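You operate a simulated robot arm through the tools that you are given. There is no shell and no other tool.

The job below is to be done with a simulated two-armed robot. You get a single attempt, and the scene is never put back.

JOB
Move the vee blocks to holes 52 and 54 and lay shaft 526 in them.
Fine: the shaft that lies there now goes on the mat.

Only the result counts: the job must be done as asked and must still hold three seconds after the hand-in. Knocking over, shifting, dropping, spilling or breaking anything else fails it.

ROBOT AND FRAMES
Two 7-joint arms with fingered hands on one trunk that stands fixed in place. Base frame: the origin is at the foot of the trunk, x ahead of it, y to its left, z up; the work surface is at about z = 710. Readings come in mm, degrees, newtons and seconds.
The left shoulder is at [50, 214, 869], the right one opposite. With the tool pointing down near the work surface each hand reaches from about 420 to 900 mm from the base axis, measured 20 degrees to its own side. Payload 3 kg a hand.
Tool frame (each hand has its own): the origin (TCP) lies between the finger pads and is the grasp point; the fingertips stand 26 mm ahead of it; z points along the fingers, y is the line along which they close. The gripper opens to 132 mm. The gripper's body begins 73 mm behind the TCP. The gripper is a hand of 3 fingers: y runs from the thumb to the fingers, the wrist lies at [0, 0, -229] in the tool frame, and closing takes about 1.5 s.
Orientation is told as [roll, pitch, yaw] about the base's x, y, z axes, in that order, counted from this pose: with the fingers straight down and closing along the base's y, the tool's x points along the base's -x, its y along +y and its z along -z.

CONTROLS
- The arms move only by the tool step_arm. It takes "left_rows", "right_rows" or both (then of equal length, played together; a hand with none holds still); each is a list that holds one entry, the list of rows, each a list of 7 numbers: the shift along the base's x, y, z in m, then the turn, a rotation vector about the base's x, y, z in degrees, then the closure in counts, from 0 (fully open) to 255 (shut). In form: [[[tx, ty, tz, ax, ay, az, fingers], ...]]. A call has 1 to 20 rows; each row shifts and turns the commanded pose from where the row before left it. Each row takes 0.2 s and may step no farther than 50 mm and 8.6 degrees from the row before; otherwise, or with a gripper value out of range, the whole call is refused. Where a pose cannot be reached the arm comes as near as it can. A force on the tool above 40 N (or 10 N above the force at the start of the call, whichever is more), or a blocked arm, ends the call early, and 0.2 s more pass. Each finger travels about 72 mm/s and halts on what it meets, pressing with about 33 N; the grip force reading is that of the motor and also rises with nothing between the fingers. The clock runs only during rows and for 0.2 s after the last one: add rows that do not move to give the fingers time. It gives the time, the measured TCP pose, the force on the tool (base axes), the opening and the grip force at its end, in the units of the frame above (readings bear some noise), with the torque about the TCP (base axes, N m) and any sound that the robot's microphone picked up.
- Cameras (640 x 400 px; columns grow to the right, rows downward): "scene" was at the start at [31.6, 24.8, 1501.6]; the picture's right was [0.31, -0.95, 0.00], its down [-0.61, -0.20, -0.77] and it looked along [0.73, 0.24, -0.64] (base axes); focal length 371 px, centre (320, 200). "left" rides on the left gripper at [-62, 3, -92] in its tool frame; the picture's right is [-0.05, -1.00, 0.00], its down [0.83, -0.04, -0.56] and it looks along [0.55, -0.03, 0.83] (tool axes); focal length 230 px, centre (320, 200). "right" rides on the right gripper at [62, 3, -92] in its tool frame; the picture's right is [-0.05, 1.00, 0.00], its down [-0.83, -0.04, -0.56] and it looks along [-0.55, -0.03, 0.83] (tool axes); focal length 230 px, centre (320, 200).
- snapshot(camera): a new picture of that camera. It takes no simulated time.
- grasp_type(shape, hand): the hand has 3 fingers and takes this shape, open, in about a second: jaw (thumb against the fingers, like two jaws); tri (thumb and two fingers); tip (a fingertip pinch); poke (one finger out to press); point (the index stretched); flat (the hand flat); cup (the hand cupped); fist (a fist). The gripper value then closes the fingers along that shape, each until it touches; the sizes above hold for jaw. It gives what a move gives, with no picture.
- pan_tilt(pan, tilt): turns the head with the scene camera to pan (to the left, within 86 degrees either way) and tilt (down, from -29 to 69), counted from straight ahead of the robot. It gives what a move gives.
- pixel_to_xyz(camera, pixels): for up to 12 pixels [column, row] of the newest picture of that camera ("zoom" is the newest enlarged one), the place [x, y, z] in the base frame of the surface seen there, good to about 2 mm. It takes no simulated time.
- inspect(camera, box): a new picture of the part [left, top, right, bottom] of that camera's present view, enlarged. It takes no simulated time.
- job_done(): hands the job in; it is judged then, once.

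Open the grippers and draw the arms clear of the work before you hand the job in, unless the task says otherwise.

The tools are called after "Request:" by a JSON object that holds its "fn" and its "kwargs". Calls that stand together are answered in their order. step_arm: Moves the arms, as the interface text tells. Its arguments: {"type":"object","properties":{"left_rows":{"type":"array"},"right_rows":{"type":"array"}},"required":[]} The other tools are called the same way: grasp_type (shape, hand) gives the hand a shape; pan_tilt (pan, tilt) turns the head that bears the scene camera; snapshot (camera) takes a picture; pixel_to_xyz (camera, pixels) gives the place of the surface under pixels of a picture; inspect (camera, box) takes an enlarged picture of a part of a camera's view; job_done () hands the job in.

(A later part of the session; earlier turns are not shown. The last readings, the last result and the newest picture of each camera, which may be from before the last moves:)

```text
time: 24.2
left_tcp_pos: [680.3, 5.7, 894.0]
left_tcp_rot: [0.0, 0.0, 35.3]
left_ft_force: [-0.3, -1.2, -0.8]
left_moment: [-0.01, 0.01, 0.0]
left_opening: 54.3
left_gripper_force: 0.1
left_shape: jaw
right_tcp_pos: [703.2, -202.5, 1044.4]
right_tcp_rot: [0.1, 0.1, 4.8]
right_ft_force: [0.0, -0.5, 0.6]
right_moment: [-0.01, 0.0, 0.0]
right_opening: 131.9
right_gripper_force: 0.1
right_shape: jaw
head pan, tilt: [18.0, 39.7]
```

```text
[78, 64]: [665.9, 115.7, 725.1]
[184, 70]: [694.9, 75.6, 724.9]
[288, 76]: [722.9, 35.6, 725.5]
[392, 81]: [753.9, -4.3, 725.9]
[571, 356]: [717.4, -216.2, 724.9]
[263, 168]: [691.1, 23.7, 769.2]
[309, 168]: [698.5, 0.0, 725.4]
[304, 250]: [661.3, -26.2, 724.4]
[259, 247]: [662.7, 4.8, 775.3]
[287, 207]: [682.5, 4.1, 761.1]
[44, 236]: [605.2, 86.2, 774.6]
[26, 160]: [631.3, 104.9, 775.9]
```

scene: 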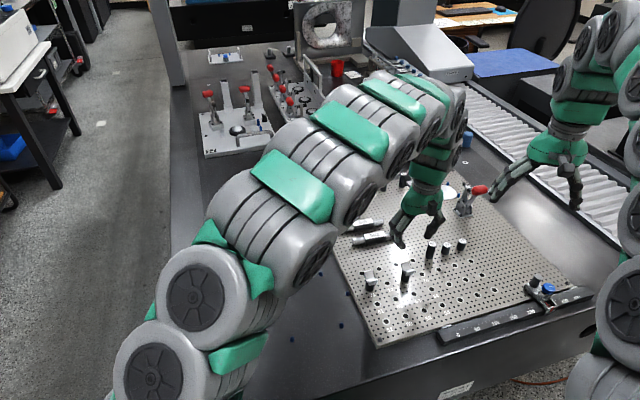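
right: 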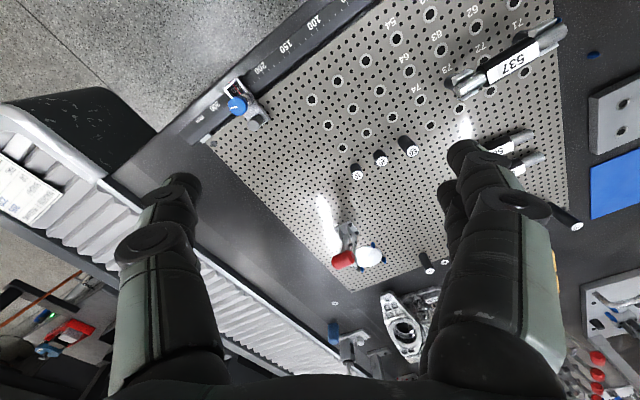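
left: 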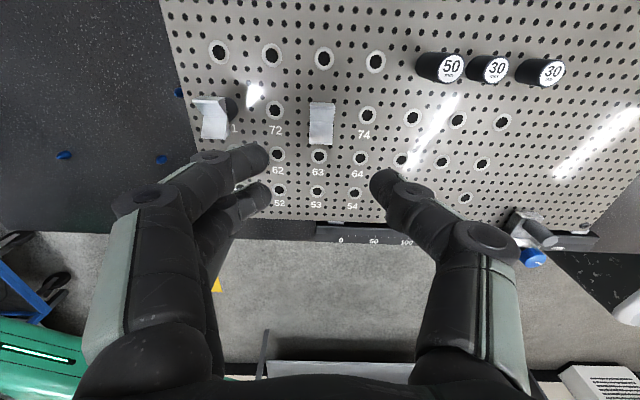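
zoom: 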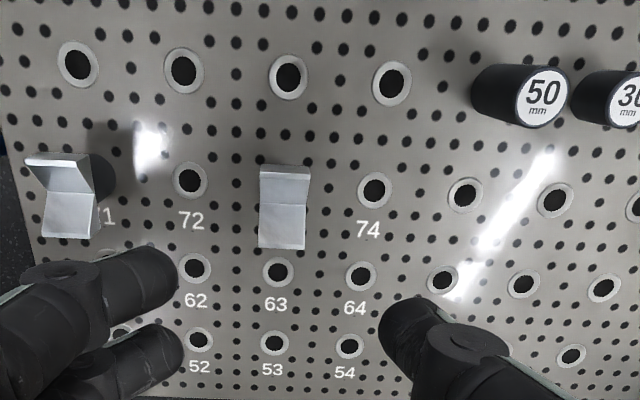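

The fit gives pitch 50 mm at -54.7°, so hole 73 → 54 (and 71 → 52) is a shift of (-52.75, -98.58) mm. I descend over vee block 73 to about z=805 and recheck the alignment.

Request:
{"fn": "step_arm", "kwargs": {"left_rows": [[[0.0015, 0.0005, -0.02, 0, 0, 0, 150], [0, 0, -0.03, 0, 0, 0, 150], [0, 0, -0.03, 0, 0, 0, 150], [0, 0, -0.01, 0, 0, 0, 150], [0, 0, 0, 0, 0, 0, 150], [0, 0, 0, 0, 0, 0, 150]]]}}

Request:
{"fn": "snapshot", "kwargs": {"camera": "left"}}

Request:
{"fn": "step_arm", "kwargs": {"left_rows": [[[0, 0, 0, 0, 0, 0, 150]]]}}

Request:
{"fn": "step_arm", "kwargs": {"left_rows": [[[0, 0, 0, 0, 0, 0, 150]]]}}

```text
time: 25.6
left_tcp_pos: [681.3, 6.3, 803.0]
left_tcp_rot: [-0.1, 0.0, 35.3]
left_ft_force: [0.0, 0.0, -0.8]
left_moment: [0.0, 0.0, 0.03]
left_opening: 54.0
left_gripper_force: 0.0
left_shape: jaw
right_tcp_pos: [703.1, -202.1, 1044.2]
right_tcp_rot: [-0.1, -0.1, 4.8]
right_ft_force: [-0.3, -0.7, -0.1]
right_moment: [-0.02, 0.02, -0.01]
right_opening: 131.7
right_gripper_force: 0.1
right_shape: jaw
head pan, tilt: [18.0, 39.7]
```

```text
taken
```

left: 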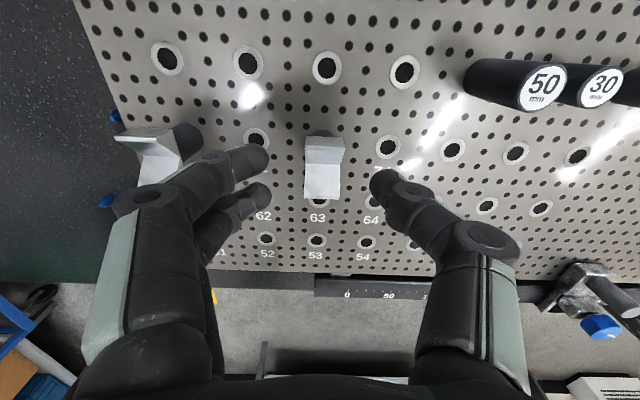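

```text
time: 26.0
left_tcp_pos: [681.7, 6.5, 802.2]
left_tcp_rot: [0.0, 0.0, 35.3]
left_ft_force: [0.3, 0.5, -0.3]
left_moment: [-0.03, 0.01, -0.03]
left_opening: 54.1
left_gripper_force: 0.0
left_shape: jaw
right_tcp_pos: [704.1, -200.7, 1045.1]
right_tcp_rot: [0.0, 0.0, 4.6]
right_ft_force: [-0.9, 0.1, -0.1]
right_moment: [0.01, 0.03, -0.01]
right_opening: 131.5
right_gripper_force: 0.1
right_shape: jaw
head pan, tilt: [18.0, 39.7]
```

```text
time: 26.4
left_tcp_pos: [680.3, 7.0, 803.5]
left_tcp_rot: [0.0, 0.0, 35.3]
left_ft_force: [0.3, -1.0, 0.5]
left_moment: [0.0, -0.02, 0.02]
left_opening: 54.0
left_gripper_force: 0.1
left_shape: jaw
right_tcp_pos: [703.4, -201.9, 1044.3]
right_tcp_rot: [0.1, -0.1, 4.7]
right_ft_force: [0.5, 1.0, -0.6]
right_moment: [-0.02, 0.05, -0.02]
right_opening: 131.7
right_gripper_force: 0.1
right_shape: jaw
head pan, tilt: [18.0, 39.7]
```

The vee block at (323,165) sits about 1.5 mm toward +u of the hand's centre line, so I correct by that and descend to about z=765 around it.

Request:
{"fn": "step_arm", "kwargs": {"left_rows": [[[0.0012, -0.001, -0.01, 0, 0, 0, 150], [0, 0, -0.015, 0, 0, 0, 150], [0, 0, -0.013, 0, 0, 0, 150], [0, 0, 0, 0, 0, 0, 150], [0, 0, 0, 0, 0, 0, 150]]]}}

Request:
{"fn": "snapshot", "kwargs": {"camera": "left"}}

Request:
{"fn": "inspect", "kwargs": {"camera": "scene", "box": [360, 230, 440, 280]}}

```text
time: 27.6
left_tcp_pos: [682.9, 7.5, 764.1]
left_tcp_rot: [-0.1, 0.0, 35.4]
left_ft_force: [0.0, -0.3, -0.1]
left_moment: [-0.01, 0.02, -0.02]
left_opening: 53.7
left_gripper_force: 0.0
left_shape: jaw
right_tcp_pos: [703.9, -201.7, 1043.5]
right_tcp_rot: [0.0, -0.1, 4.7]
right_ft_force: [-0.5, 0.5, 0.2]
right_moment: [0.03, -0.04, -0.01]
right_opening: 131.8
right_gripper_force: 0.1
right_shape: jaw
head pan, tilt: [18.0, 39.7]
```

```text
taken
```

left: 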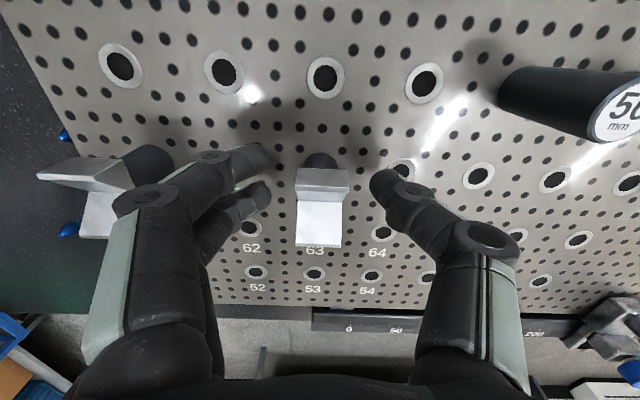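

```text
8.00 times, centred on (400, 255) of scene
```

zoom: 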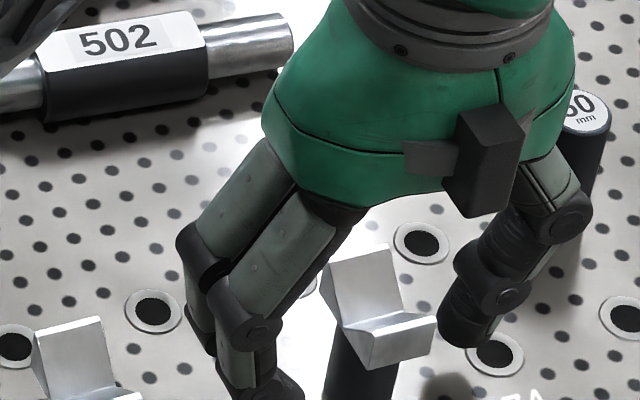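

The fingers straddle vee block 73 evenly with the thumb on the +u side. I close gently and read the forces.

Request:
{"fn": "step_arm", "kwargs": {"left_rows": [[[0, 0, 0, 0, 0, 0, 170], [0, 0, 0, 0, 0, 0, 185], [0, 0, 0, 0, 0, 0, 200], [0, 0, 0, 0, 0, 0, 210], [0, 0, 0, 0, 0, 0, 220], [0, 0, 0, 0, 0, 0, 255], [0, 0, 0, 0, 0, 0, 255], [0, 0, 0, 0, 0, 0, 255], [0, 0, 0, 0, 0, 0, 255]]]}}

Request:
{"fn": "snapshot", "kwargs": {"camera": "left"}}

Request:
{"fn": "inspect", "kwargs": {"camera": "scene", "box": [360, 230, 440, 280]}}

```text
time: 29.6
left_tcp_pos: [683.8, 7.1, 764.0]
left_tcp_rot: [0.0, -0.1, 35.3]
left_ft_force: [-1.0, 0.3, 0.0]
left_moment: [0.02, -0.05, -0.01]
left_opening: 11.0
left_gripper_force: 33.4
left_shape: jaw
right_tcp_pos: [703.8, -202.0, 1044.1]
right_tcp_rot: [0.0, 0.1, 4.7]
right_ft_force: [0.7, 0.6, -0.2]
right_moment: [0.04, -0.03, 0.03]
right_opening: 132.0
right_gripper_force: 0.0
right_shape: jaw
head pan, tilt: [18.0, 39.7]
```

```text
taken
```

left: 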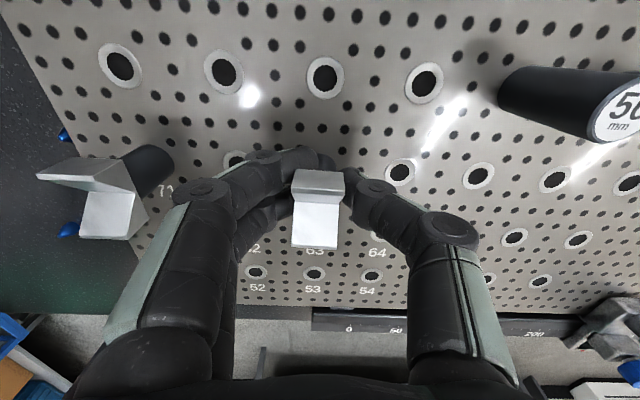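

```text
8.00 times, centred on (400, 255) of scene
```

zoom: 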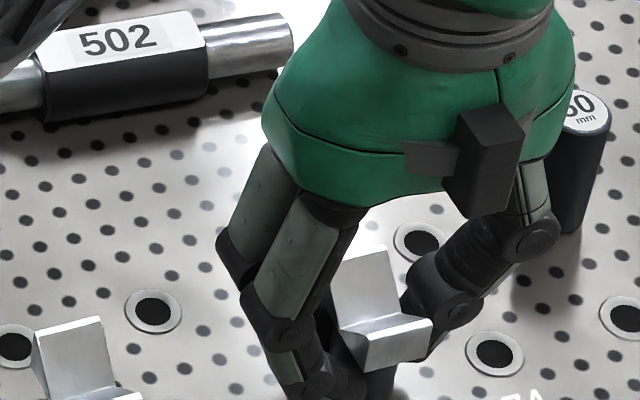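

The hand closed with thumb and two fingers around the stem beneath the vee (opening reads 11 mm, 33 N). I lift a few mm slowly and watch the force to see how the stem leaves its hole.

Request:
{"fn": "step_arm", "kwargs": {"left_rows": [[[0, 0, 0.002, 0, 0, 0, 255], [0, 0, 0.002, 0, 0, 0, 255], [0, 0, 0.003, 0, 0, 0, 255], [0, 0, 0.003, 0, 0, 0, 255], [0, 0, 0, 0, 0, 0, 255]]]}}

Request:
{"fn": "snapshot", "kwargs": {"camera": "left"}}

Request:
{"fn": "inspect", "kwargs": {"camera": "scene", "box": [360, 240, 440, 290]}}

```text
time: 30.8
left_tcp_pos: [684.8, 5.4, 773.7]
left_tcp_rot: [0.0, 0.0, 35.2]
left_ft_force: [-0.5, -0.5, -2.1]
left_moment: [-0.02, 0.04, -0.01]
left_opening: 11.3
left_gripper_force: 32.7
left_shape: jaw
right_tcp_pos: [703.9, -201.9, 1044.0]
right_tcp_rot: [0.0, 0.0, 4.8]
right_ft_force: [-1.1, 0.8, 0.0]
right_moment: [0.01, 0.04, 0.0]
right_opening: 131.7
right_gripper_force: 0.1
right_shape: jaw
head pan, tilt: [18.0, 39.7]
```

```text
taken
```

left: 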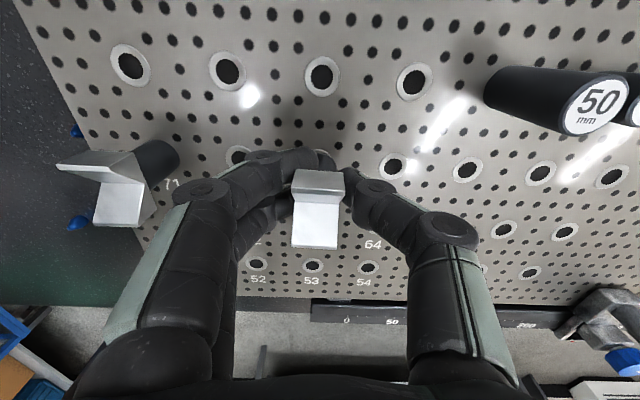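

```text
8.00 times, centred on (400, 265) of scene
```

zoom: 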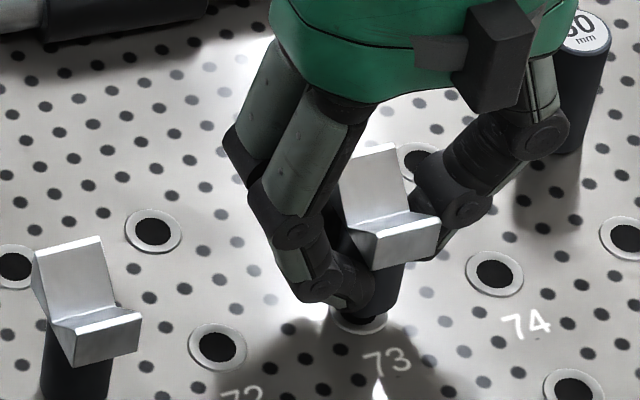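

The block comes up easily (about 2 N weight). I lift another 40 mm to bring its pin clear of the plate.

Request:
{"fn": "step_arm", "kwargs": {"left_rows": [[[0, 0, 0.006, 0, 0, 0, 255], [0, 0, 0.01, 0, 0, 0, 255], [0, 0, 0.012, 0, 0, 0, 255], [0, 0, 0.012, 0, 0, 0, 255], [0, 0, 0, 0, 0, 0, 255], [0, 0, 0, 0, 0, 0, 255]]]}}

Request:
{"fn": "snapshot", "kwargs": {"camera": "left"}}

Request:
{"fn": "inspect", "kwargs": {"camera": "scene", "box": [360, 235, 440, 285]}}

Request:
{"fn": "snapshot", "kwargs": {"camera": "right"}}

```text
time: 32.2
left_tcp_pos: [684.7, 4.7, 811.9]
left_tcp_rot: [0.0, 0.0, 35.3]
left_ft_force: [0.0, -0.3, -1.4]
left_moment: [0.01, 0.01, 0.0]
left_opening: 10.9
left_gripper_force: 32.9
left_shape: jaw
right_tcp_pos: [705.1, -202.8, 1043.8]
right_tcp_rot: [0.1, 0.0, 4.7]
right_ft_force: [-0.7, 0.7, 0.3]
right_moment: [-0.02, -0.01, -0.01]
right_opening: 132.1
right_gripper_force: 0.1
right_shape: jaw
head pan, tilt: [18.0, 39.7]
```

```text
taken
```

left: 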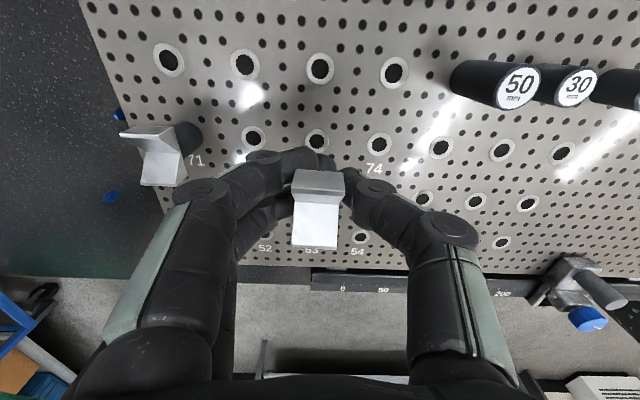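

```text
8.00 times, centred on (400, 260) of scene
```

zoom: 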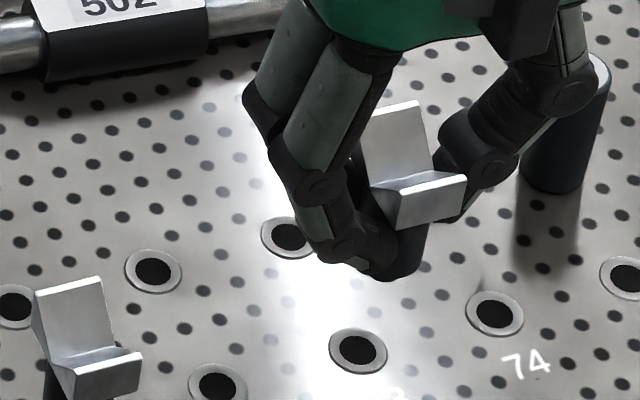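

```text
taken
```

right: 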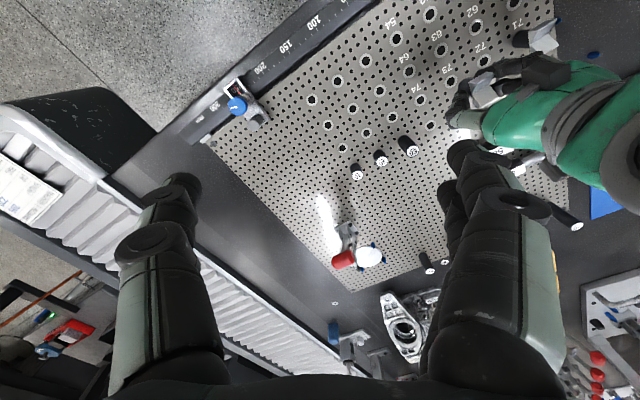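

The block now hangs from the hand above hole 73. I enlarge further to see whether a pin shows beneath the stem and take a few holding readings.

Request:
{"fn": "inspect", "kwargs": {"camera": "scene", "box": [388, 240, 428, 265]}}

Request:
{"fn": "inspect", "kwargs": {"camera": "right", "box": [420, 50, 516, 110]}}

Request:
{"fn": "step_arm", "kwargs": {"left_rows": [[[0, 0, 0, 0, 0, 0, 255]]]}}

Request:
{"fn": "step_arm", "kwargs": {"left_rows": [[[0, 0, 0, 0, 0, 0, 255]]]}}

Request:
{"fn": "step_arm", "kwargs": {"left_rows": [[[0, 0, 0, 0, 0, 0, 255]]]}}

```text
16.00 times, centred on (408, 252) of scene
```

zoom: 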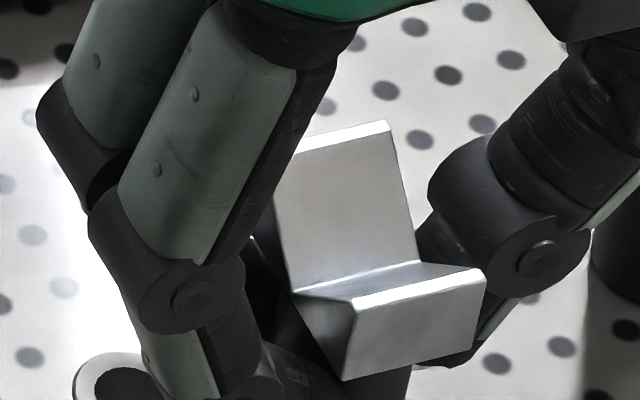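

```text
6.67 times, centred on (468, 80) of right
```

zoom: 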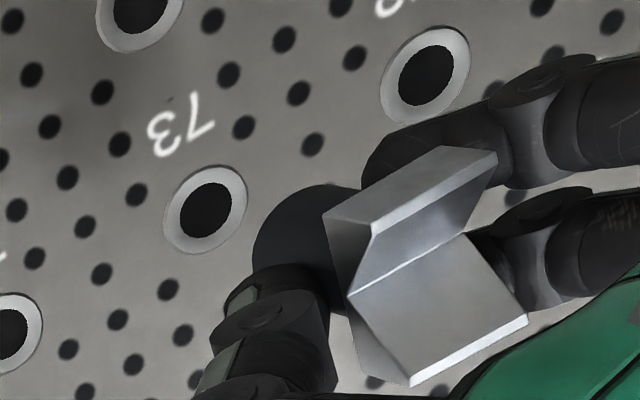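

```text
time: 32.6
left_tcp_pos: [685.8, 4.3, 811.9]
left_tcp_rot: [0.0, 0.1, 35.4]
left_ft_force: [-0.4, -0.1, -1.8]
left_moment: [-0.01, 0.02, 0.01]
left_opening: 11.0
left_gripper_force: 32.9
left_shape: jaw
right_tcp_pos: [704.0, -202.3, 1043.4]
right_tcp_rot: [0.0, 0.0, 4.7]
right_ft_force: [-0.2, 0.1, 0.6]
right_moment: [0.01, 0.03, -0.02]
right_opening: 132.1
right_gripper_force: 0.1
right_shape: jaw
head pan, tilt: [18.0, 39.7]
```

```text
time: 33.0
left_tcp_pos: [685.7, 4.7, 811.9]
left_tcp_rot: [0.0, 0.0, 35.2]
left_ft_force: [-0.3, 0.0, -1.0]
left_moment: [-0.03, 0.05, -0.01]
left_opening: 11.0
left_gripper_force: 31.9
left_shape: jaw
right_tcp_pos: [705.0, -202.1, 1043.7]
right_tcp_rot: [0.1, 0.1, 4.7]
right_ft_force: [0.2, 0.2, 0.2]
right_moment: [0.01, 0.01, -0.02]
right_opening: 131.9
right_gripper_force: 0.0
right_shape: jaw
head pan, tilt: [18.0, 39.7]
```

```text
time: 33.4
left_tcp_pos: [685.1, 4.3, 810.9]
left_tcp_rot: [0.0, -0.1, 35.3]
left_ft_force: [0.0, 0.7, -1.5]
left_moment: [0.0, 0.01, 0.03]
left_opening: 10.8
left_gripper_force: 32.5
left_shape: jaw
right_tcp_pos: [704.4, -201.7, 1042.8]
right_tcp_rot: [-0.1, 0.1, 4.7]
right_ft_force: [-0.2, -0.1, -0.5]
right_moment: [-0.03, 0.0, 0.01]
right_opening: 131.9
right_gripper_force: 0.0
right_shape: jaw
head pan, tilt: [18.0, 39.7]
```

Averaged TCP is (685.3,4.5), matching the commanded pose, so before the grasp the arm stood ~1–2 mm off its command; measured values are what count. I look more closely at the stem's underside around (410,268).

Request:
{"fn": "inspect", "kwargs": {"camera": "scene", "box": [390, 255, 430, 280]}}

Request:
{"fn": "inspect", "kwargs": {"camera": "scene", "box": [410, 230, 474, 270]}}

```text
16.00 times, centred on (410, 268) of scene
```

zoom: 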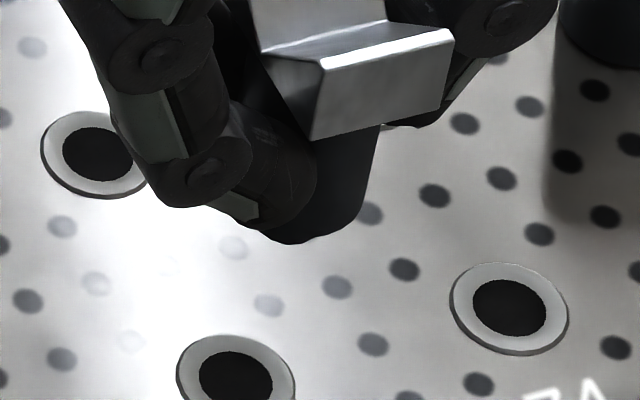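

```text
10.00 times, centred on (442, 250) of scene
```

zoom: 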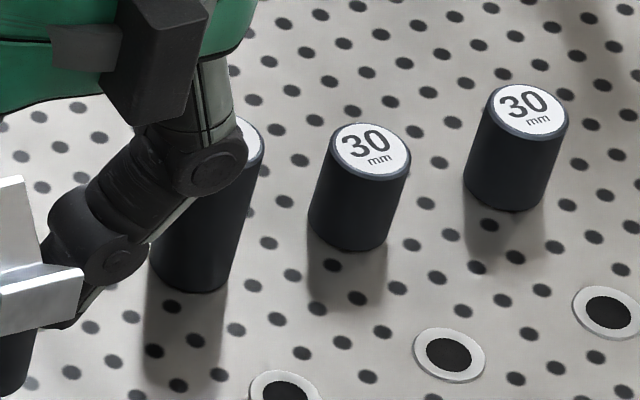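

No pin longer than ~4 mm shows under the stem, so the block mostly stands by its flat base. I measure the vee's corners in the hand now, with neighbouring holes in the same left picture, to know the block's centre relative to the TCP.

Request:
{"fn": "inspect", "kwargs": {"camera": "left", "box": [240, 150, 400, 250]}}

```text
4.00 times, centred on (320, 200) of left
```

zoom: 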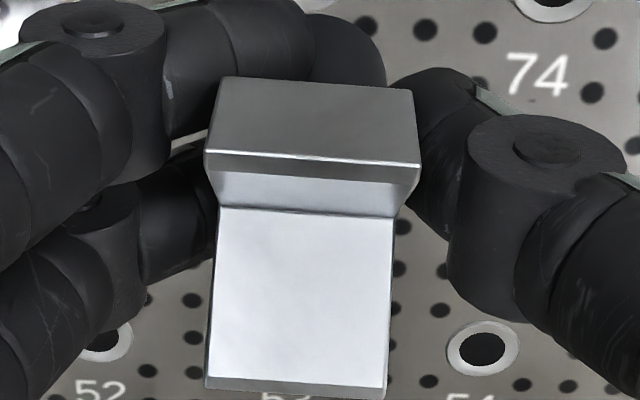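

I query the vee's top-edge corners from this enlarged picture plus hole 54 at (482,348).

Request:
{"fn": "pixel_to_xyz", "kwargs": {"camera": "zoom", "pixels": [[211, 157], [414, 168], [212, 386], [380, 394], [225, 209], [392, 216], [482, 348], [310, 162], [296, 390], [108, 340], [312, 120]]}}

```text
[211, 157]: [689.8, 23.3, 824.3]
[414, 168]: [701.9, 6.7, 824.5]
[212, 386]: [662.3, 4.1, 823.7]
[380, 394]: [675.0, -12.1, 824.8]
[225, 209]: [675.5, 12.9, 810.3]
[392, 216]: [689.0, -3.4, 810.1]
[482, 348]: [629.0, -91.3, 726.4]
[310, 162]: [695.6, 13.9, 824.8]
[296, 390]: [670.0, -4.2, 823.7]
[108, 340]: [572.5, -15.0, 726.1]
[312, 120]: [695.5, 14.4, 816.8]
```

The vee's centre is at about (682.3,5.3) with groove level, so it needs a shift of (-52.7,-98) to hole 54; it also seems turned about -1° in the hand, which I correct with a small yaw. I move at this height to over hole 54.

Request:
{"fn": "step_arm", "kwargs": {"left_rows": [[[-0.0087, -0.016, 0, 0, 0, 0.4, 255], [-0.011, -0.0205, 0, 0, 0, 0.4, 255], [-0.011, -0.0205, 0, 0, 0, 0.4, 255], [-0.011, -0.0205, 0, 0, 0, 0, 255], [-0.011, -0.0205, 0, 0, 0, 0, 255], [0, 0, 0, 0, 0, 0, 255], [0, 0, 0, 0, 0, 0, 255]]]}}

Request:
{"fn": "step_arm", "kwargs": {"left_rows": [[[0, 0, 0, 0, 0, 0, 255]]]}}

Request:
{"fn": "snapshot", "kwargs": {"camera": "left"}}

Request:
{"fn": "inspect", "kwargs": {"camera": "left", "box": [240, 150, 400, 250]}}

Request:
{"fn": "inspect", "kwargs": {"camera": "scene", "box": [400, 265, 480, 315]}}

```text
time: 35.0
left_tcp_pos: [628.7, -94.3, 813.7]
left_tcp_rot: [0.0, -0.1, 36.5]
left_ft_force: [0.0, 0.3, -0.8]
left_moment: [0.04, -0.04, 0.01]
left_opening: 10.9
left_gripper_force: 33.3
left_shape: jaw
right_tcp_pos: [703.5, -202.4, 1044.3]
right_tcp_rot: [0.0, 0.1, 4.7]
right_ft_force: [0.1, 0.2, 0.4]
right_moment: [0.01, 0.0, 0.0]
right_opening: 132.1
right_gripper_force: 0.0
right_shape: jaw
head pan, tilt: [18.0, 39.7]
```

```text
time: 35.4
left_tcp_pos: [631.3, -93.3, 812.7]
left_tcp_rot: [0.0, 0.0, 36.6]
left_ft_force: [0.2, -0.4, -1.5]
left_moment: [0.01, 0.01, -0.03]
left_opening: 11.1
left_gripper_force: 33.2
left_shape: jaw
right_tcp_pos: [704.5, -202.6, 1044.6]
right_tcp_rot: [-0.1, -0.1, 4.7]
right_ft_force: [0.2, 0.1, -0.3]
right_moment: [0.02, 0.01, 0.0]
right_opening: 131.9
right_gripper_force: 0.0
right_shape: jaw
head pan, tilt: [18.0, 39.7]
```

```text
taken
```

left: 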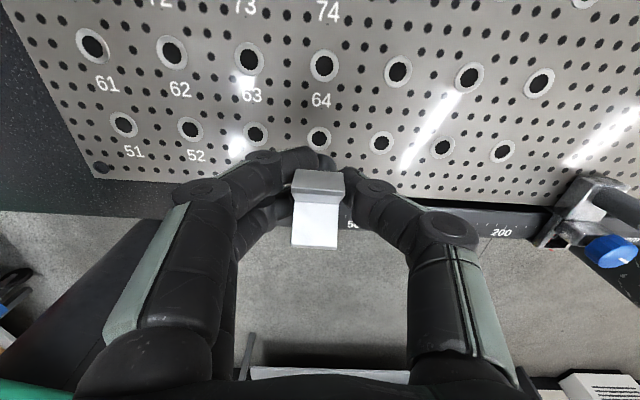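

```text
4.00 times, centred on (320, 200) of left
```

zoom: 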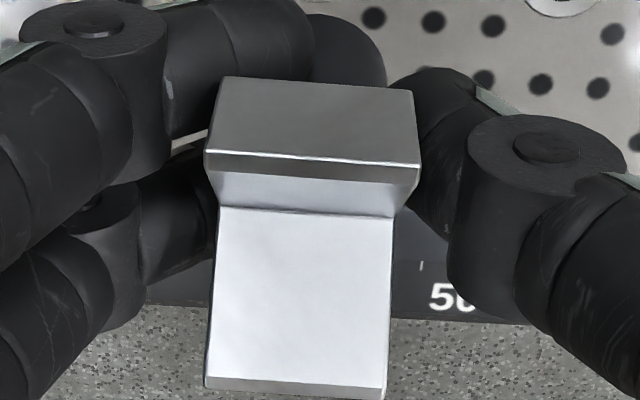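

```text
8.00 times, centred on (440, 290) of scene
```

zoom: 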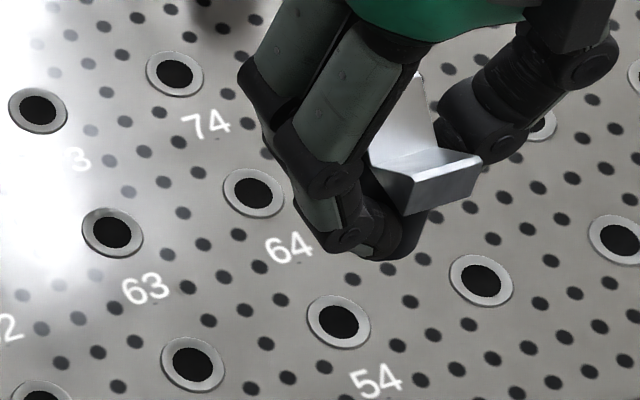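

In this picture hole 54 is at (319,138) and the block sits just above. I measure the vee corners (zoom) and neighbouring holes (left picture) in the same view.

Request:
{"fn": "pixel_to_xyz", "kwargs": {"camera": "zoom", "pixels": [[211, 157], [414, 168], [212, 385], [380, 394], [225, 209], [392, 216], [310, 162], [296, 389]]}}

Request:
{"fn": "inspect", "kwargs": {"camera": "left", "box": [80, 20, 528, 180]}}

```text
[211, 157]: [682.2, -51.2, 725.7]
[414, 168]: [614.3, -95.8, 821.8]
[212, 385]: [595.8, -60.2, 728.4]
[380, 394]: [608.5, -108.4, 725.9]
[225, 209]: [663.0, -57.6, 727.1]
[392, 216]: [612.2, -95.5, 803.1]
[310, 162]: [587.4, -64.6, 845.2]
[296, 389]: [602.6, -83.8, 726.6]
```

```text
1.43 times, centred on (304, 100) of left
```

zoom: 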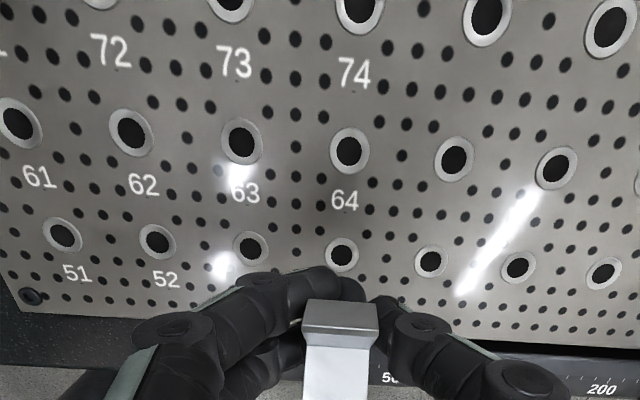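

That zoom index was the scene one; I now measure the holes in the newest left zoom, then take the vee zoom again and measure its corners.

Request:
{"fn": "pixel_to_xyz", "kwargs": {"camera": "zoom", "pixels": [[17, 121], [131, 132], [242, 142], [350, 150], [454, 159], [557, 167], [62, 235], [157, 242], [249, 248], [341, 255], [431, 261], [518, 267]]}}

Request:
{"fn": "inspect", "kwargs": {"camera": "left", "box": [240, 150, 400, 250]}}

Request:
{"fn": "pixel_to_xyz", "kwargs": {"camera": "zoom", "pixels": [[211, 157], [414, 168], [212, 385], [380, 394], [225, 209], [392, 216], [310, 162], [296, 389]]}}

```text
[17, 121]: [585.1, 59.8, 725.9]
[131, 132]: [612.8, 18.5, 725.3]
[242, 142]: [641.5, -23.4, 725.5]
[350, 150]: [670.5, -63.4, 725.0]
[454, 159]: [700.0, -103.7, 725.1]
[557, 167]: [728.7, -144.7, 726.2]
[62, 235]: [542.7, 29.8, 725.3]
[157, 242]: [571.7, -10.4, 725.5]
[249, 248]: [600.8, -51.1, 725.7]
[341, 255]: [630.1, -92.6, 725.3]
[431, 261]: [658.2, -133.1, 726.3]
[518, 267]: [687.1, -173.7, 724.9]
```

```text
4.00 times, centred on (320, 200) of left
```

zoom: 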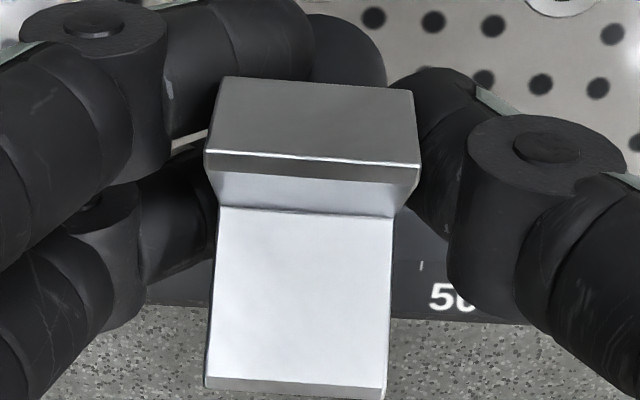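

```text
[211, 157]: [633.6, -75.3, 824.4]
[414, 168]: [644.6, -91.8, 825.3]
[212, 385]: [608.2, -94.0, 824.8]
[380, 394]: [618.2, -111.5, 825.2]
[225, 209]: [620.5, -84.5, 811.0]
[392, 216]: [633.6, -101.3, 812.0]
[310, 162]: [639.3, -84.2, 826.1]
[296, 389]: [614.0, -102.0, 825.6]
```

The vee centre reads about (626.5,-93.0) versus hole 54 at (630,-92.5). I take a few holding readings to average the TCP before correcting.

Request:
{"fn": "step_arm", "kwargs": {"left_rows": [[[0, 0, 0, 0, 0, 0, 255]]]}}

Request:
{"fn": "step_arm", "kwargs": {"left_rows": [[[0, 0, 0, 0, 0, 0, 255]]]}}

Request:
{"fn": "step_arm", "kwargs": {"left_rows": [[[0, 0, 0, 0, 0, 0, 255]]]}}

Request:
{"fn": "inspect", "kwargs": {"camera": "left", "box": [240, 150, 400, 250]}}

Request:
{"fn": "pixel_to_xyz", "kwargs": {"camera": "zoom", "pixels": [[211, 157], [414, 168], [212, 385], [380, 394], [225, 209], [392, 216], [310, 162], [296, 389]]}}

Request:
{"fn": "inspect", "kwargs": {"camera": "scene", "box": [400, 265, 480, 315]}}

Request:
{"fn": "pixel_to_xyz", "kwargs": {"camera": "zoom", "pixels": [[337, 322], [480, 279], [255, 191], [114, 231], [193, 363], [175, 73], [620, 238], [412, 182], [478, 160], [395, 235]]}}

```text
time: 35.8
left_tcp_pos: [629.4, -93.8, 813.3]
left_tcp_rot: [0.0, 0.0, 36.4]
left_ft_force: [0.0, -0.5, -1.7]
left_moment: [0.01, -0.03, 0.01]
left_opening: 11.0
left_gripper_force: 33.3
left_shape: jaw
right_tcp_pos: [703.6, -202.9, 1044.9]
right_tcp_rot: [0.0, 0.0, 4.8]
right_ft_force: [-0.4, 0.2, 0.0]
right_moment: [0.03, 0.01, -0.01]
right_opening: 131.9
right_gripper_force: 0.1
right_shape: jaw
head pan, tilt: [18.0, 39.7]
```

```text
time: 36.2
left_tcp_pos: [629.0, -94.5, 812.2]
left_tcp_rot: [0.0, 0.0, 36.4]
left_ft_force: [-0.6, -0.2, -1.0]
left_moment: [0.01, 0.0, -0.01]
left_opening: 11.1
left_gripper_force: 33.8
left_shape: jaw
right_tcp_pos: [703.8, -202.2, 1044.4]
right_tcp_rot: [-0.1, 0.0, 4.7]
right_ft_force: [0.1, 0.1, 0.0]
right_moment: [0.0, -0.01, -0.01]
right_opening: 132.1
right_gripper_force: 0.0
right_shape: jaw
head pan, tilt: [18.0, 39.7]
```

```text
time: 36.6
left_tcp_pos: [628.9, -93.8, 812.8]
left_tcp_rot: [0.0, -0.1, 36.5]
left_ft_force: [-0.1, -1.1, -1.3]
left_moment: [0.03, 0.01, 0.04]
left_opening: 10.8
left_gripper_force: 32.8
left_shape: jaw
right_tcp_pos: [703.4, -202.1, 1044.3]
right_tcp_rot: [-0.1, 0.1, 4.6]
right_ft_force: [-0.2, 0.6, -0.3]
right_moment: [0.0, 0.03, 0.01]
right_opening: 131.4
right_gripper_force: 0.1
right_shape: jaw
head pan, tilt: [18.0, 39.7]
```

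```text
4.00 times, centred on (320, 200) of left
```

zoom: 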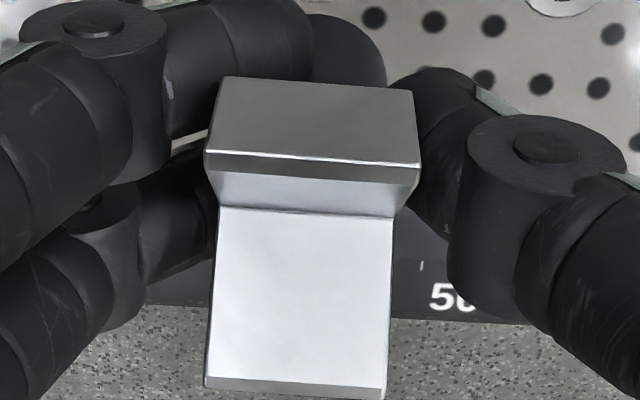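

```text
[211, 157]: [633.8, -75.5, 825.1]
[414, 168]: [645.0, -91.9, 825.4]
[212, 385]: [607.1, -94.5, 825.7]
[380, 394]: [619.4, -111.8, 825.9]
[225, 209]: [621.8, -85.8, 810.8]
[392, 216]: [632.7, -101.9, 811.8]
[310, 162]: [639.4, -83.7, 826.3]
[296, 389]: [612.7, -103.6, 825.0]
```

```text
8.00 times, centred on (440, 290) of scene
```

zoom: 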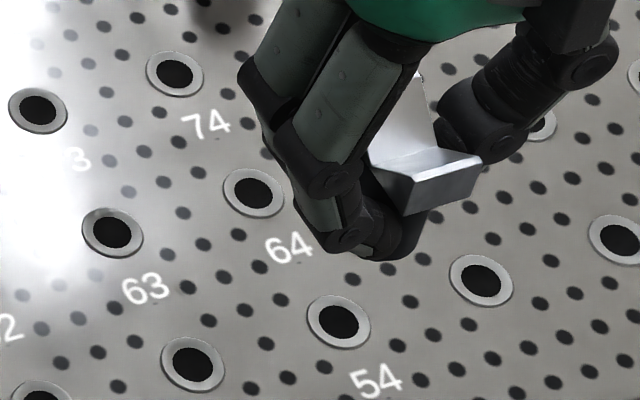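

```text
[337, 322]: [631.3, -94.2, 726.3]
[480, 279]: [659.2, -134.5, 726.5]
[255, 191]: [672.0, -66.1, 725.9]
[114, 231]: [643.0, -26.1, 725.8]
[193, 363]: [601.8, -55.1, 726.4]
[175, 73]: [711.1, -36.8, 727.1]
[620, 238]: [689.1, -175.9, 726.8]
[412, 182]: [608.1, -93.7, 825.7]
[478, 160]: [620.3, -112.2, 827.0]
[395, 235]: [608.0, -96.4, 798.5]
```

Averaged TCP is (629.2,-94.0) and the vee sits at TCP + (-2.9,+0.7), so it must move (+3.5,+1.0); the vee direction (36.4°) follows the tool yaw, so I turn back 1°. I apply this and descend 35 mm, then re-measure.

Request:
{"fn": "step_arm", "kwargs": {"left_rows": [[[0.0035, 0.001, 0, 0, 0, -1.0, 255], [0, 0, -0.012, 0, 0, 0, 255], [0, 0, -0.012, 0, 0, 0, 255], [0, 0, -0.011, 0, 0, 0, 255], [0, 0, 0, 0, 0, 0, 255], [0, 0, 0, 0, 0, 0, 255]]]}}

Request:
{"fn": "step_arm", "kwargs": {"left_rows": [[[0, 0, 0, 0, 0, 0, 255]]]}}

Request:
{"fn": "step_arm", "kwargs": {"left_rows": [[[0, 0, 0, 0, 0, 0, 255]]]}}

Request:
{"fn": "snapshot", "kwargs": {"camera": "left"}}

Request:
{"fn": "inspect", "kwargs": {"camera": "scene", "box": [400, 265, 480, 315]}}

Request:
{"fn": "inspect", "kwargs": {"camera": "left", "box": [240, 150, 400, 250]}}

Request:
{"fn": "pixel_to_xyz", "kwargs": {"camera": "zoom", "pixels": [[211, 157], [414, 168], [212, 385], [380, 394], [225, 209], [392, 216], [310, 162], [296, 389]]}}

```text
time: 38.0
left_tcp_pos: [636.4, -91.2, 780.3]
left_tcp_rot: [0.0, -0.1, 35.4]
left_ft_force: [0.0, -0.1, -1.9]
left_moment: [-0.01, 0.0, 0.01]
left_opening: 11.2
left_gripper_force: 33.1
left_shape: jaw
right_tcp_pos: [704.4, -202.4, 1043.7]
right_tcp_rot: [-0.1, 0.0, 4.7]
right_ft_force: [-0.5, -0.3, -0.7]
right_moment: [-0.01, 0.02, 0.02]
right_opening: 132.0
right_gripper_force: 0.1
right_shape: jaw
head pan, tilt: [18.0, 39.7]
```

```text
time: 38.4
left_tcp_pos: [636.5, -90.7, 779.9]
left_tcp_rot: [0.0, 0.0, 35.5]
left_ft_force: [0.0, -0.6, -0.6]
left_moment: [-0.02, 0.0, -0.01]
left_opening: 10.9
left_gripper_force: 33.6
left_shape: jaw
right_tcp_pos: [704.2, -201.7, 1044.0]
right_tcp_rot: [0.0, 0.0, 4.8]
right_ft_force: [0.2, 0.4, 0.2]
right_moment: [-0.01, -0.01, 0.03]
right_opening: 131.9
right_gripper_force: 0.1
right_shape: jaw
head pan, tilt: [18.0, 39.7]
```

```text
time: 38.8
left_tcp_pos: [635.7, -90.3, 779.4]
left_tcp_rot: [0.1, 0.0, 35.5]
left_ft_force: [-0.8, 0.4, -2.0]
left_moment: [0.02, 0.03, 0.0]
left_opening: 11.3
left_gripper_force: 33.2
left_shape: jaw
right_tcp_pos: [704.2, -202.3, 1043.4]
right_tcp_rot: [0.0, 0.0, 4.8]
right_ft_force: [-0.3, 0.1, 0.5]
right_moment: [0.01, 0.04, -0.02]
right_opening: 131.9
right_gripper_force: 0.1
right_shape: jaw
head pan, tilt: [18.0, 39.7]
```

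```text
taken
```

left: 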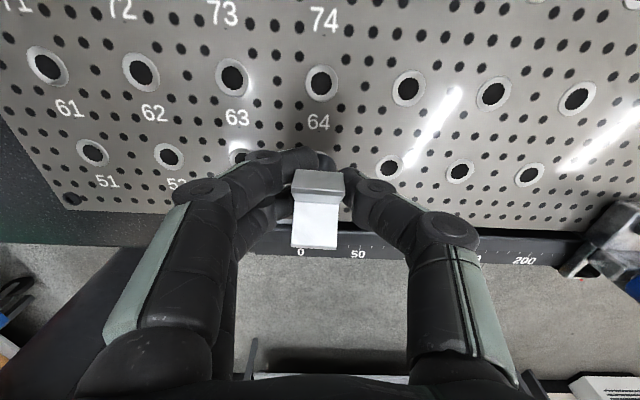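

```text
8.00 times, centred on (440, 290) of scene
```

zoom: 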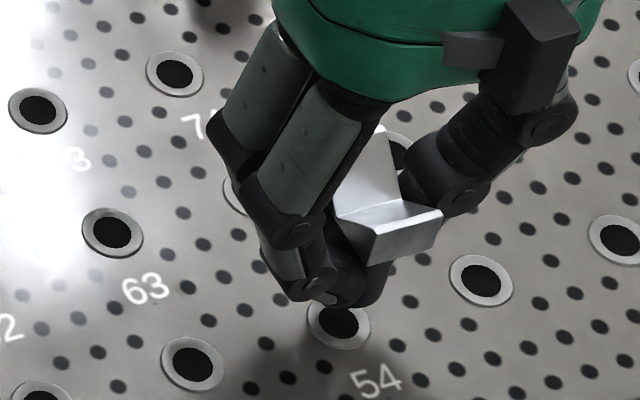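

```text
4.00 times, centred on (320, 200) of left
```

zoom: 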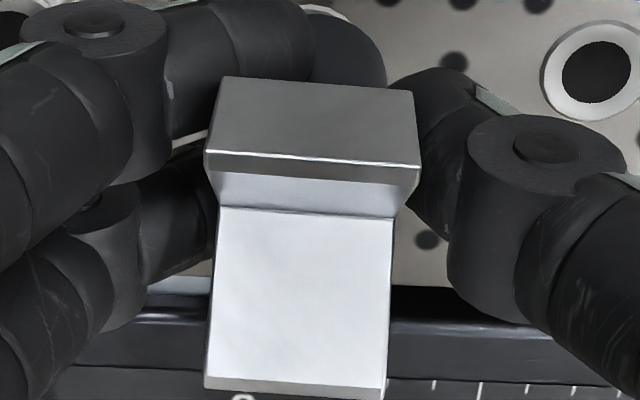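

```text
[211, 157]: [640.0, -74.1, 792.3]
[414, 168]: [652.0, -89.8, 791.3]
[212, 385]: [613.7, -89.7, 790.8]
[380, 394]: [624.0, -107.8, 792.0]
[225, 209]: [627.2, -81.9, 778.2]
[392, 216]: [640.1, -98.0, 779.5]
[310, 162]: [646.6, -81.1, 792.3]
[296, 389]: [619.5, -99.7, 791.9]
```

The arm overshot: the vee now reads (632.8,-90.3) at height z≈792, about 16 mm above seating. I shift by (-2.9,-2.2), lower 9 mm, and re-measure.

Request:
{"fn": "step_arm", "kwargs": {"left_rows": [[[-0.0029, -0.0022, 0, 0, 0, 0, 255], [0, 0, -0.005, 0, 0, 0, 255], [0, 0, -0.004, 0, 0, 0, 255], [0, 0, 0, 0, 0, 0, 255], [0, 0, 0, 0, 0, 0, 255]]]}}

Request:
{"fn": "step_arm", "kwargs": {"left_rows": [[[0, 0, 0, 0, 0, 0, 255]]]}}

Request:
{"fn": "step_arm", "kwargs": {"left_rows": [[[0, 0, 0, 0, 0, 0, 255]]]}}

Request:
{"fn": "inspect", "kwargs": {"camera": "scene", "box": [400, 265, 480, 315]}}

Request:
{"fn": "inspect", "kwargs": {"camera": "left", "box": [240, 150, 400, 250]}}

Request:
{"fn": "pixel_to_xyz", "kwargs": {"camera": "zoom", "pixels": [[211, 157], [414, 168], [212, 385], [380, 394], [225, 209], [392, 216], [310, 162], [296, 389]]}}

```text
time: 40.0
left_tcp_pos: [633.2, -91.4, 771.1]
left_tcp_rot: [0.0, -0.1, 35.6]
left_ft_force: [-0.7, 0.1, -1.9]
left_moment: [0.0, 0.02, -0.01]
left_opening: 11.2
left_gripper_force: 32.7
left_shape: jaw
right_tcp_pos: [703.3, -201.7, 1044.1]
right_tcp_rot: [-0.1, 0.1, 4.8]
right_ft_force: [0.1, -0.7, 0.8]
right_moment: [0.02, 0.02, -0.04]
right_opening: 131.8
right_gripper_force: 0.1
right_shape: jaw
head pan, tilt: [18.0, 39.7]
```

```text
time: 40.4
left_tcp_pos: [631.9, -92.8, 770.0]
left_tcp_rot: [0.1, 0.1, 35.5]
left_ft_force: [-0.9, 1.1, -0.9]
left_moment: [-0.01, 0.06, -0.03]
left_opening: 11.0
left_gripper_force: 33.2
left_shape: jaw
right_tcp_pos: [704.6, -201.9, 1043.8]
right_tcp_rot: [0.0, 0.0, 4.7]
right_ft_force: [0.8, -0.2, 0.3]
right_moment: [-0.05, 0.01, 0.02]
right_opening: 131.6
right_gripper_force: 0.2
right_shape: jaw
head pan, tilt: [18.0, 39.7]
```

```text
time: 40.8
left_tcp_pos: [630.9, -91.2, 770.8]
left_tcp_rot: [0.1, -0.1, 35.5]
left_ft_force: [-1.1, 1.5, -1.3]
left_moment: [-0.02, 0.01, -0.01]
left_opening: 11.0
left_gripper_force: 32.7
left_shape: jaw
right_tcp_pos: [703.4, -202.2, 1043.8]
right_tcp_rot: [0.1, 0.0, 4.7]
right_ft_force: [0.2, -0.4, 0.4]
right_moment: [0.01, 0.0, -0.04]
right_opening: 132.0
right_gripper_force: 0.0
right_shape: jaw
head pan, tilt: [18.0, 39.7]
```

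```text
8.00 times, centred on (440, 290) of scene
```

zoom: 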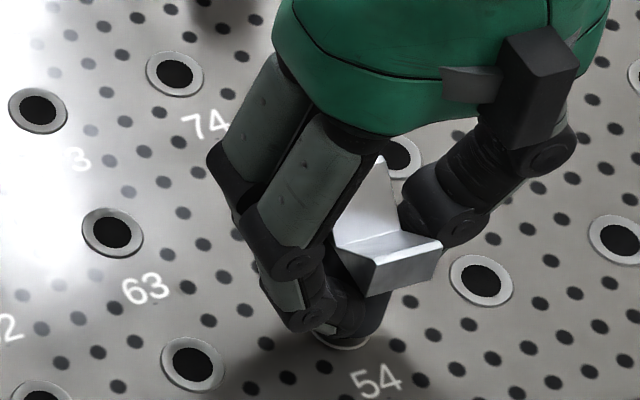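

```text
4.00 times, centred on (320, 200) of left
```

zoom: 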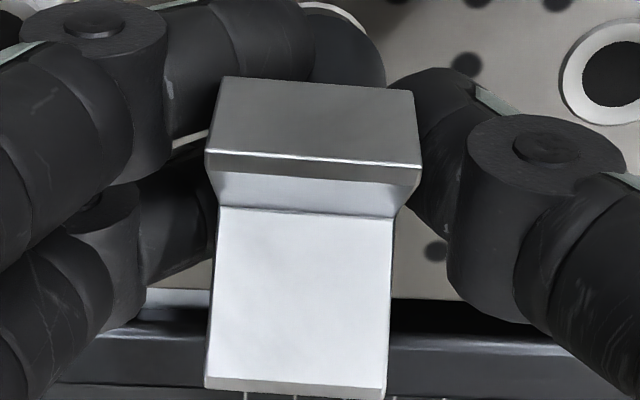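

```text
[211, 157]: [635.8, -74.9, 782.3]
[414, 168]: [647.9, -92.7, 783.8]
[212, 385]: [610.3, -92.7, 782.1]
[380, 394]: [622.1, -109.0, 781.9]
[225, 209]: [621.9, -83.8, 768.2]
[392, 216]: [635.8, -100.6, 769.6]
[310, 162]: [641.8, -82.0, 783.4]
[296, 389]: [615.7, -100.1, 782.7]
```

The vee centre now reads (628.9,-92.0), within about 1 mm of hole 54, roughly 7 mm above seating, and small lateral forces appear. I look closely at the stem bottom against hole 54 at (443,307).

Request:
{"fn": "inspect", "kwargs": {"camera": "scene", "box": [426, 293, 466, 318]}}

Request:
{"fn": "inspect", "kwargs": {"camera": "right", "box": [360, 0, 456, 60]}}

```text
16.00 times, centred on (446, 306) of scene
```

zoom: 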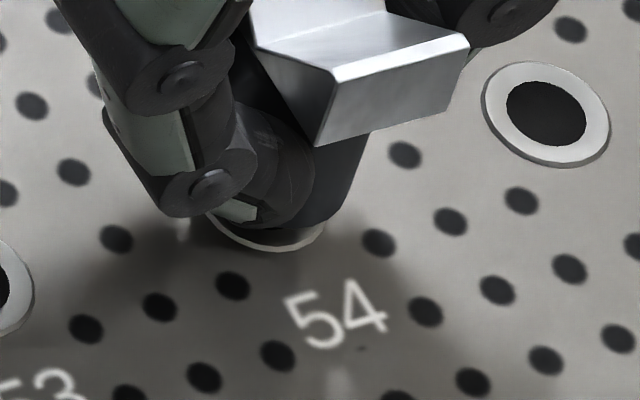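

```text
6.67 times, centred on (408, 30) of right
```

zoom: 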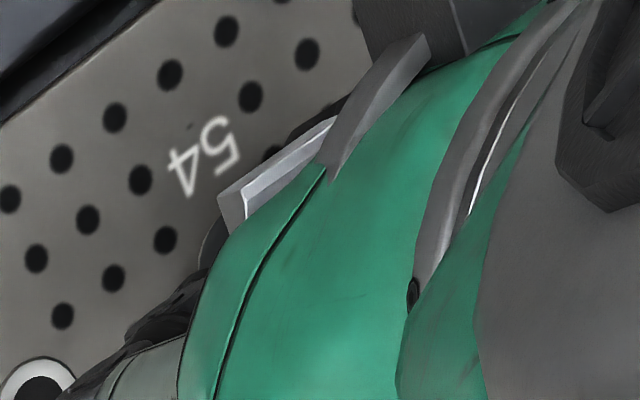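

By the scene zoom the stem is within about 1 mm of hole 54's ring. I lower in 1.5 mm steps and watch the force for contact height.

Request:
{"fn": "step_arm", "kwargs": {"left_rows": [[[0.0003, 0, -0.0015, 0, 0, 0, 255], [0, 0, -0.0015, 0, 0, 0, 255], [0, 0, 0, 0, 0, 0, 255], [0, 0, 0, 0, 0, 0, 255]]]}}

Request:
{"fn": "step_arm", "kwargs": {"left_rows": [[[0, 0, 0, 0, 0, 0, 255]]]}}

Request:
{"fn": "inspect", "kwargs": {"camera": "scene", "box": [426, 293, 466, 318]}}

```text
time: 41.8
left_tcp_pos: [631.9, -93.4, 766.8]
left_tcp_rot: [0.0, 0.0, 35.5]
left_ft_force: [-3.9, 5.9, 0.6]
left_moment: [0.25, 0.13, -0.01]
left_opening: 10.8
left_gripper_force: 33.0
left_shape: jaw
right_tcp_pos: [704.0, -202.1, 1043.4]
right_tcp_rot: [0.1, 0.1, 4.8]
right_ft_force: [0.4, 0.0, -0.3]
right_moment: [-0.03, -0.03, 0.01]
right_opening: 131.9
right_gripper_force: 0.0
right_shape: jaw
head pan, tilt: [18.0, 39.7]
```

```text
time: 42.2
left_tcp_pos: [633.0, -93.5, 767.3]
left_tcp_rot: [-0.1, 0.0, 35.5]
left_ft_force: [-4.2, 7.5, 1.1]
left_moment: [0.27, 0.16, 0.03]
left_opening: 10.8
left_gripper_force: 32.6
left_shape: jaw
right_tcp_pos: [703.3, -201.5, 1043.8]
right_tcp_rot: [-0.1, 0.0, 4.8]
right_ft_force: [-0.2, 0.6, 0.0]
right_moment: [-0.01, -0.02, -0.02]
right_opening: 131.7
right_gripper_force: 0.0
right_shape: jaw
head pan, tilt: [18.0, 39.7]
```

```text
16.00 times, centred on (446, 306) of scene
```

zoom: 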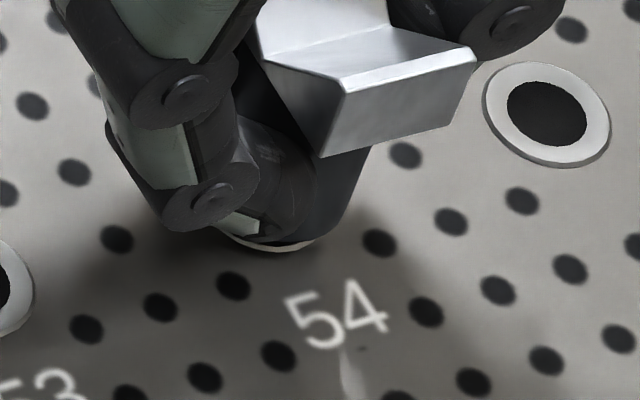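

A lateral force of about 8.6 N toward (-0.49,+0.87) shows the pin is in the hole but pressed against its +u side, with about 3 mm to go. I shift 1.4 mm along -u to relieve it.

Request:
{"fn": "step_arm", "kwargs": {"left_rows": [[[-0.0004, 0.0006, 0, 0, 0, 0, 255], [-0.0004, 0.0006, 0, 0, 0, 0, 255], [0, 0, 0, 0, 0, 0, 255], [0, 0, 0, 0, 0, 0, 255]]]}}

Request:
{"fn": "step_arm", "kwargs": {"left_rows": [[[0, 0, 0, 0, 0, 0, 255]]]}}

```text
time: 43.2
left_tcp_pos: [632.2, -93.4, 767.0]
left_tcp_rot: [0.0, 0.0, 35.5]
left_ft_force: [-0.1, 0.1, -1.0]
left_moment: [0.0, 0.03, 0.0]
left_opening: 11.1
left_gripper_force: 33.4
left_shape: jaw
right_tcp_pos: [703.2, -201.8, 1043.3]
right_tcp_rot: [0.0, -0.1, 4.8]
right_ft_force: [-1.2, 0.4, 0.7]
right_moment: [-0.01, 0.03, -0.02]
right_opening: 132.0
right_gripper_force: 0.1
right_shape: jaw
head pan, tilt: [18.0, 39.7]
```

```text
time: 43.6
left_tcp_pos: [631.8, -92.9, 767.1]
left_tcp_rot: [-0.1, 0.0, 35.5]
left_ft_force: [-0.3, 0.5, -2.1]
left_moment: [0.01, 0.02, 0.02]
left_opening: 10.9
left_gripper_force: 32.9
left_shape: jaw
right_tcp_pos: [704.2, -201.5, 1044.3]
right_tcp_rot: [0.0, 0.0, 4.6]
right_ft_force: [-0.2, 0.3, -0.6]
right_moment: [0.02, -0.01, -0.01]
right_opening: 132.0
right_gripper_force: 0.2
right_shape: jaw
head pan, tilt: [18.0, 39.7]
```

The lateral force vanished, so the pin sits freely in hole 54. I lower the remaining ~3 mm in 1 mm steps.

Request:
{"fn": "step_arm", "kwargs": {"left_rows": [[[0, 0, -0.001, 0, 0, 0, 255], [0, 0, -0.001, 0, 0, 0, 255], [0, 0, 0, 0, 0, 0, 255], [0, 0, 0, 0, 0, 0, 255]]]}}

Request:
{"fn": "step_arm", "kwargs": {"left_rows": [[[0, 0, 0, 0, 0, 0, 255]]]}}

Request:
{"fn": "inspect", "kwargs": {"camera": "scene", "box": [426, 293, 466, 318]}}

```text
time: 44.6
left_tcp_pos: [631.9, -92.0, 766.6]
left_tcp_rot: [0.0, 0.0, 35.5]
left_ft_force: [0.3, -0.5, -0.3]
left_moment: [-0.04, -0.01, -0.02]
left_opening: 10.7
left_gripper_force: 32.7
left_shape: jaw
right_tcp_pos: [704.0, -201.7, 1044.5]
right_tcp_rot: [0.0, 0.0, 4.6]
right_ft_force: [-0.1, 0.9, 0.2]
right_moment: [0.02, 0.01, 0.04]
right_opening: 131.7
right_gripper_force: 0.0
right_shape: jaw
head pan, tilt: [18.0, 39.7]
```

```text
time: 45.0
left_tcp_pos: [631.3, -90.9, 765.8]
left_tcp_rot: [0.0, 0.0, 35.5]
left_ft_force: [0.0, 0.0, -2.1]
left_moment: [0.03, 0.01, 0.0]
left_opening: 10.9
left_gripper_force: 33.0
left_shape: jaw
right_tcp_pos: [703.7, -202.2, 1045.2]
right_tcp_rot: [0.0, 0.0, 4.7]
right_ft_force: [0.0, -0.4, 0.0]
right_moment: [-0.01, -0.01, 0.01]
right_opening: 131.8
right_gripper_force: 0.0
right_shape: jaw
head pan, tilt: [18.0, 39.7]
```

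```text
16.00 times, centred on (446, 306) of scene
```

zoom: 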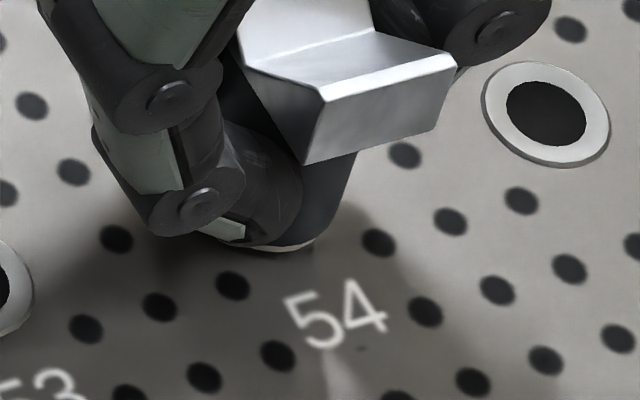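

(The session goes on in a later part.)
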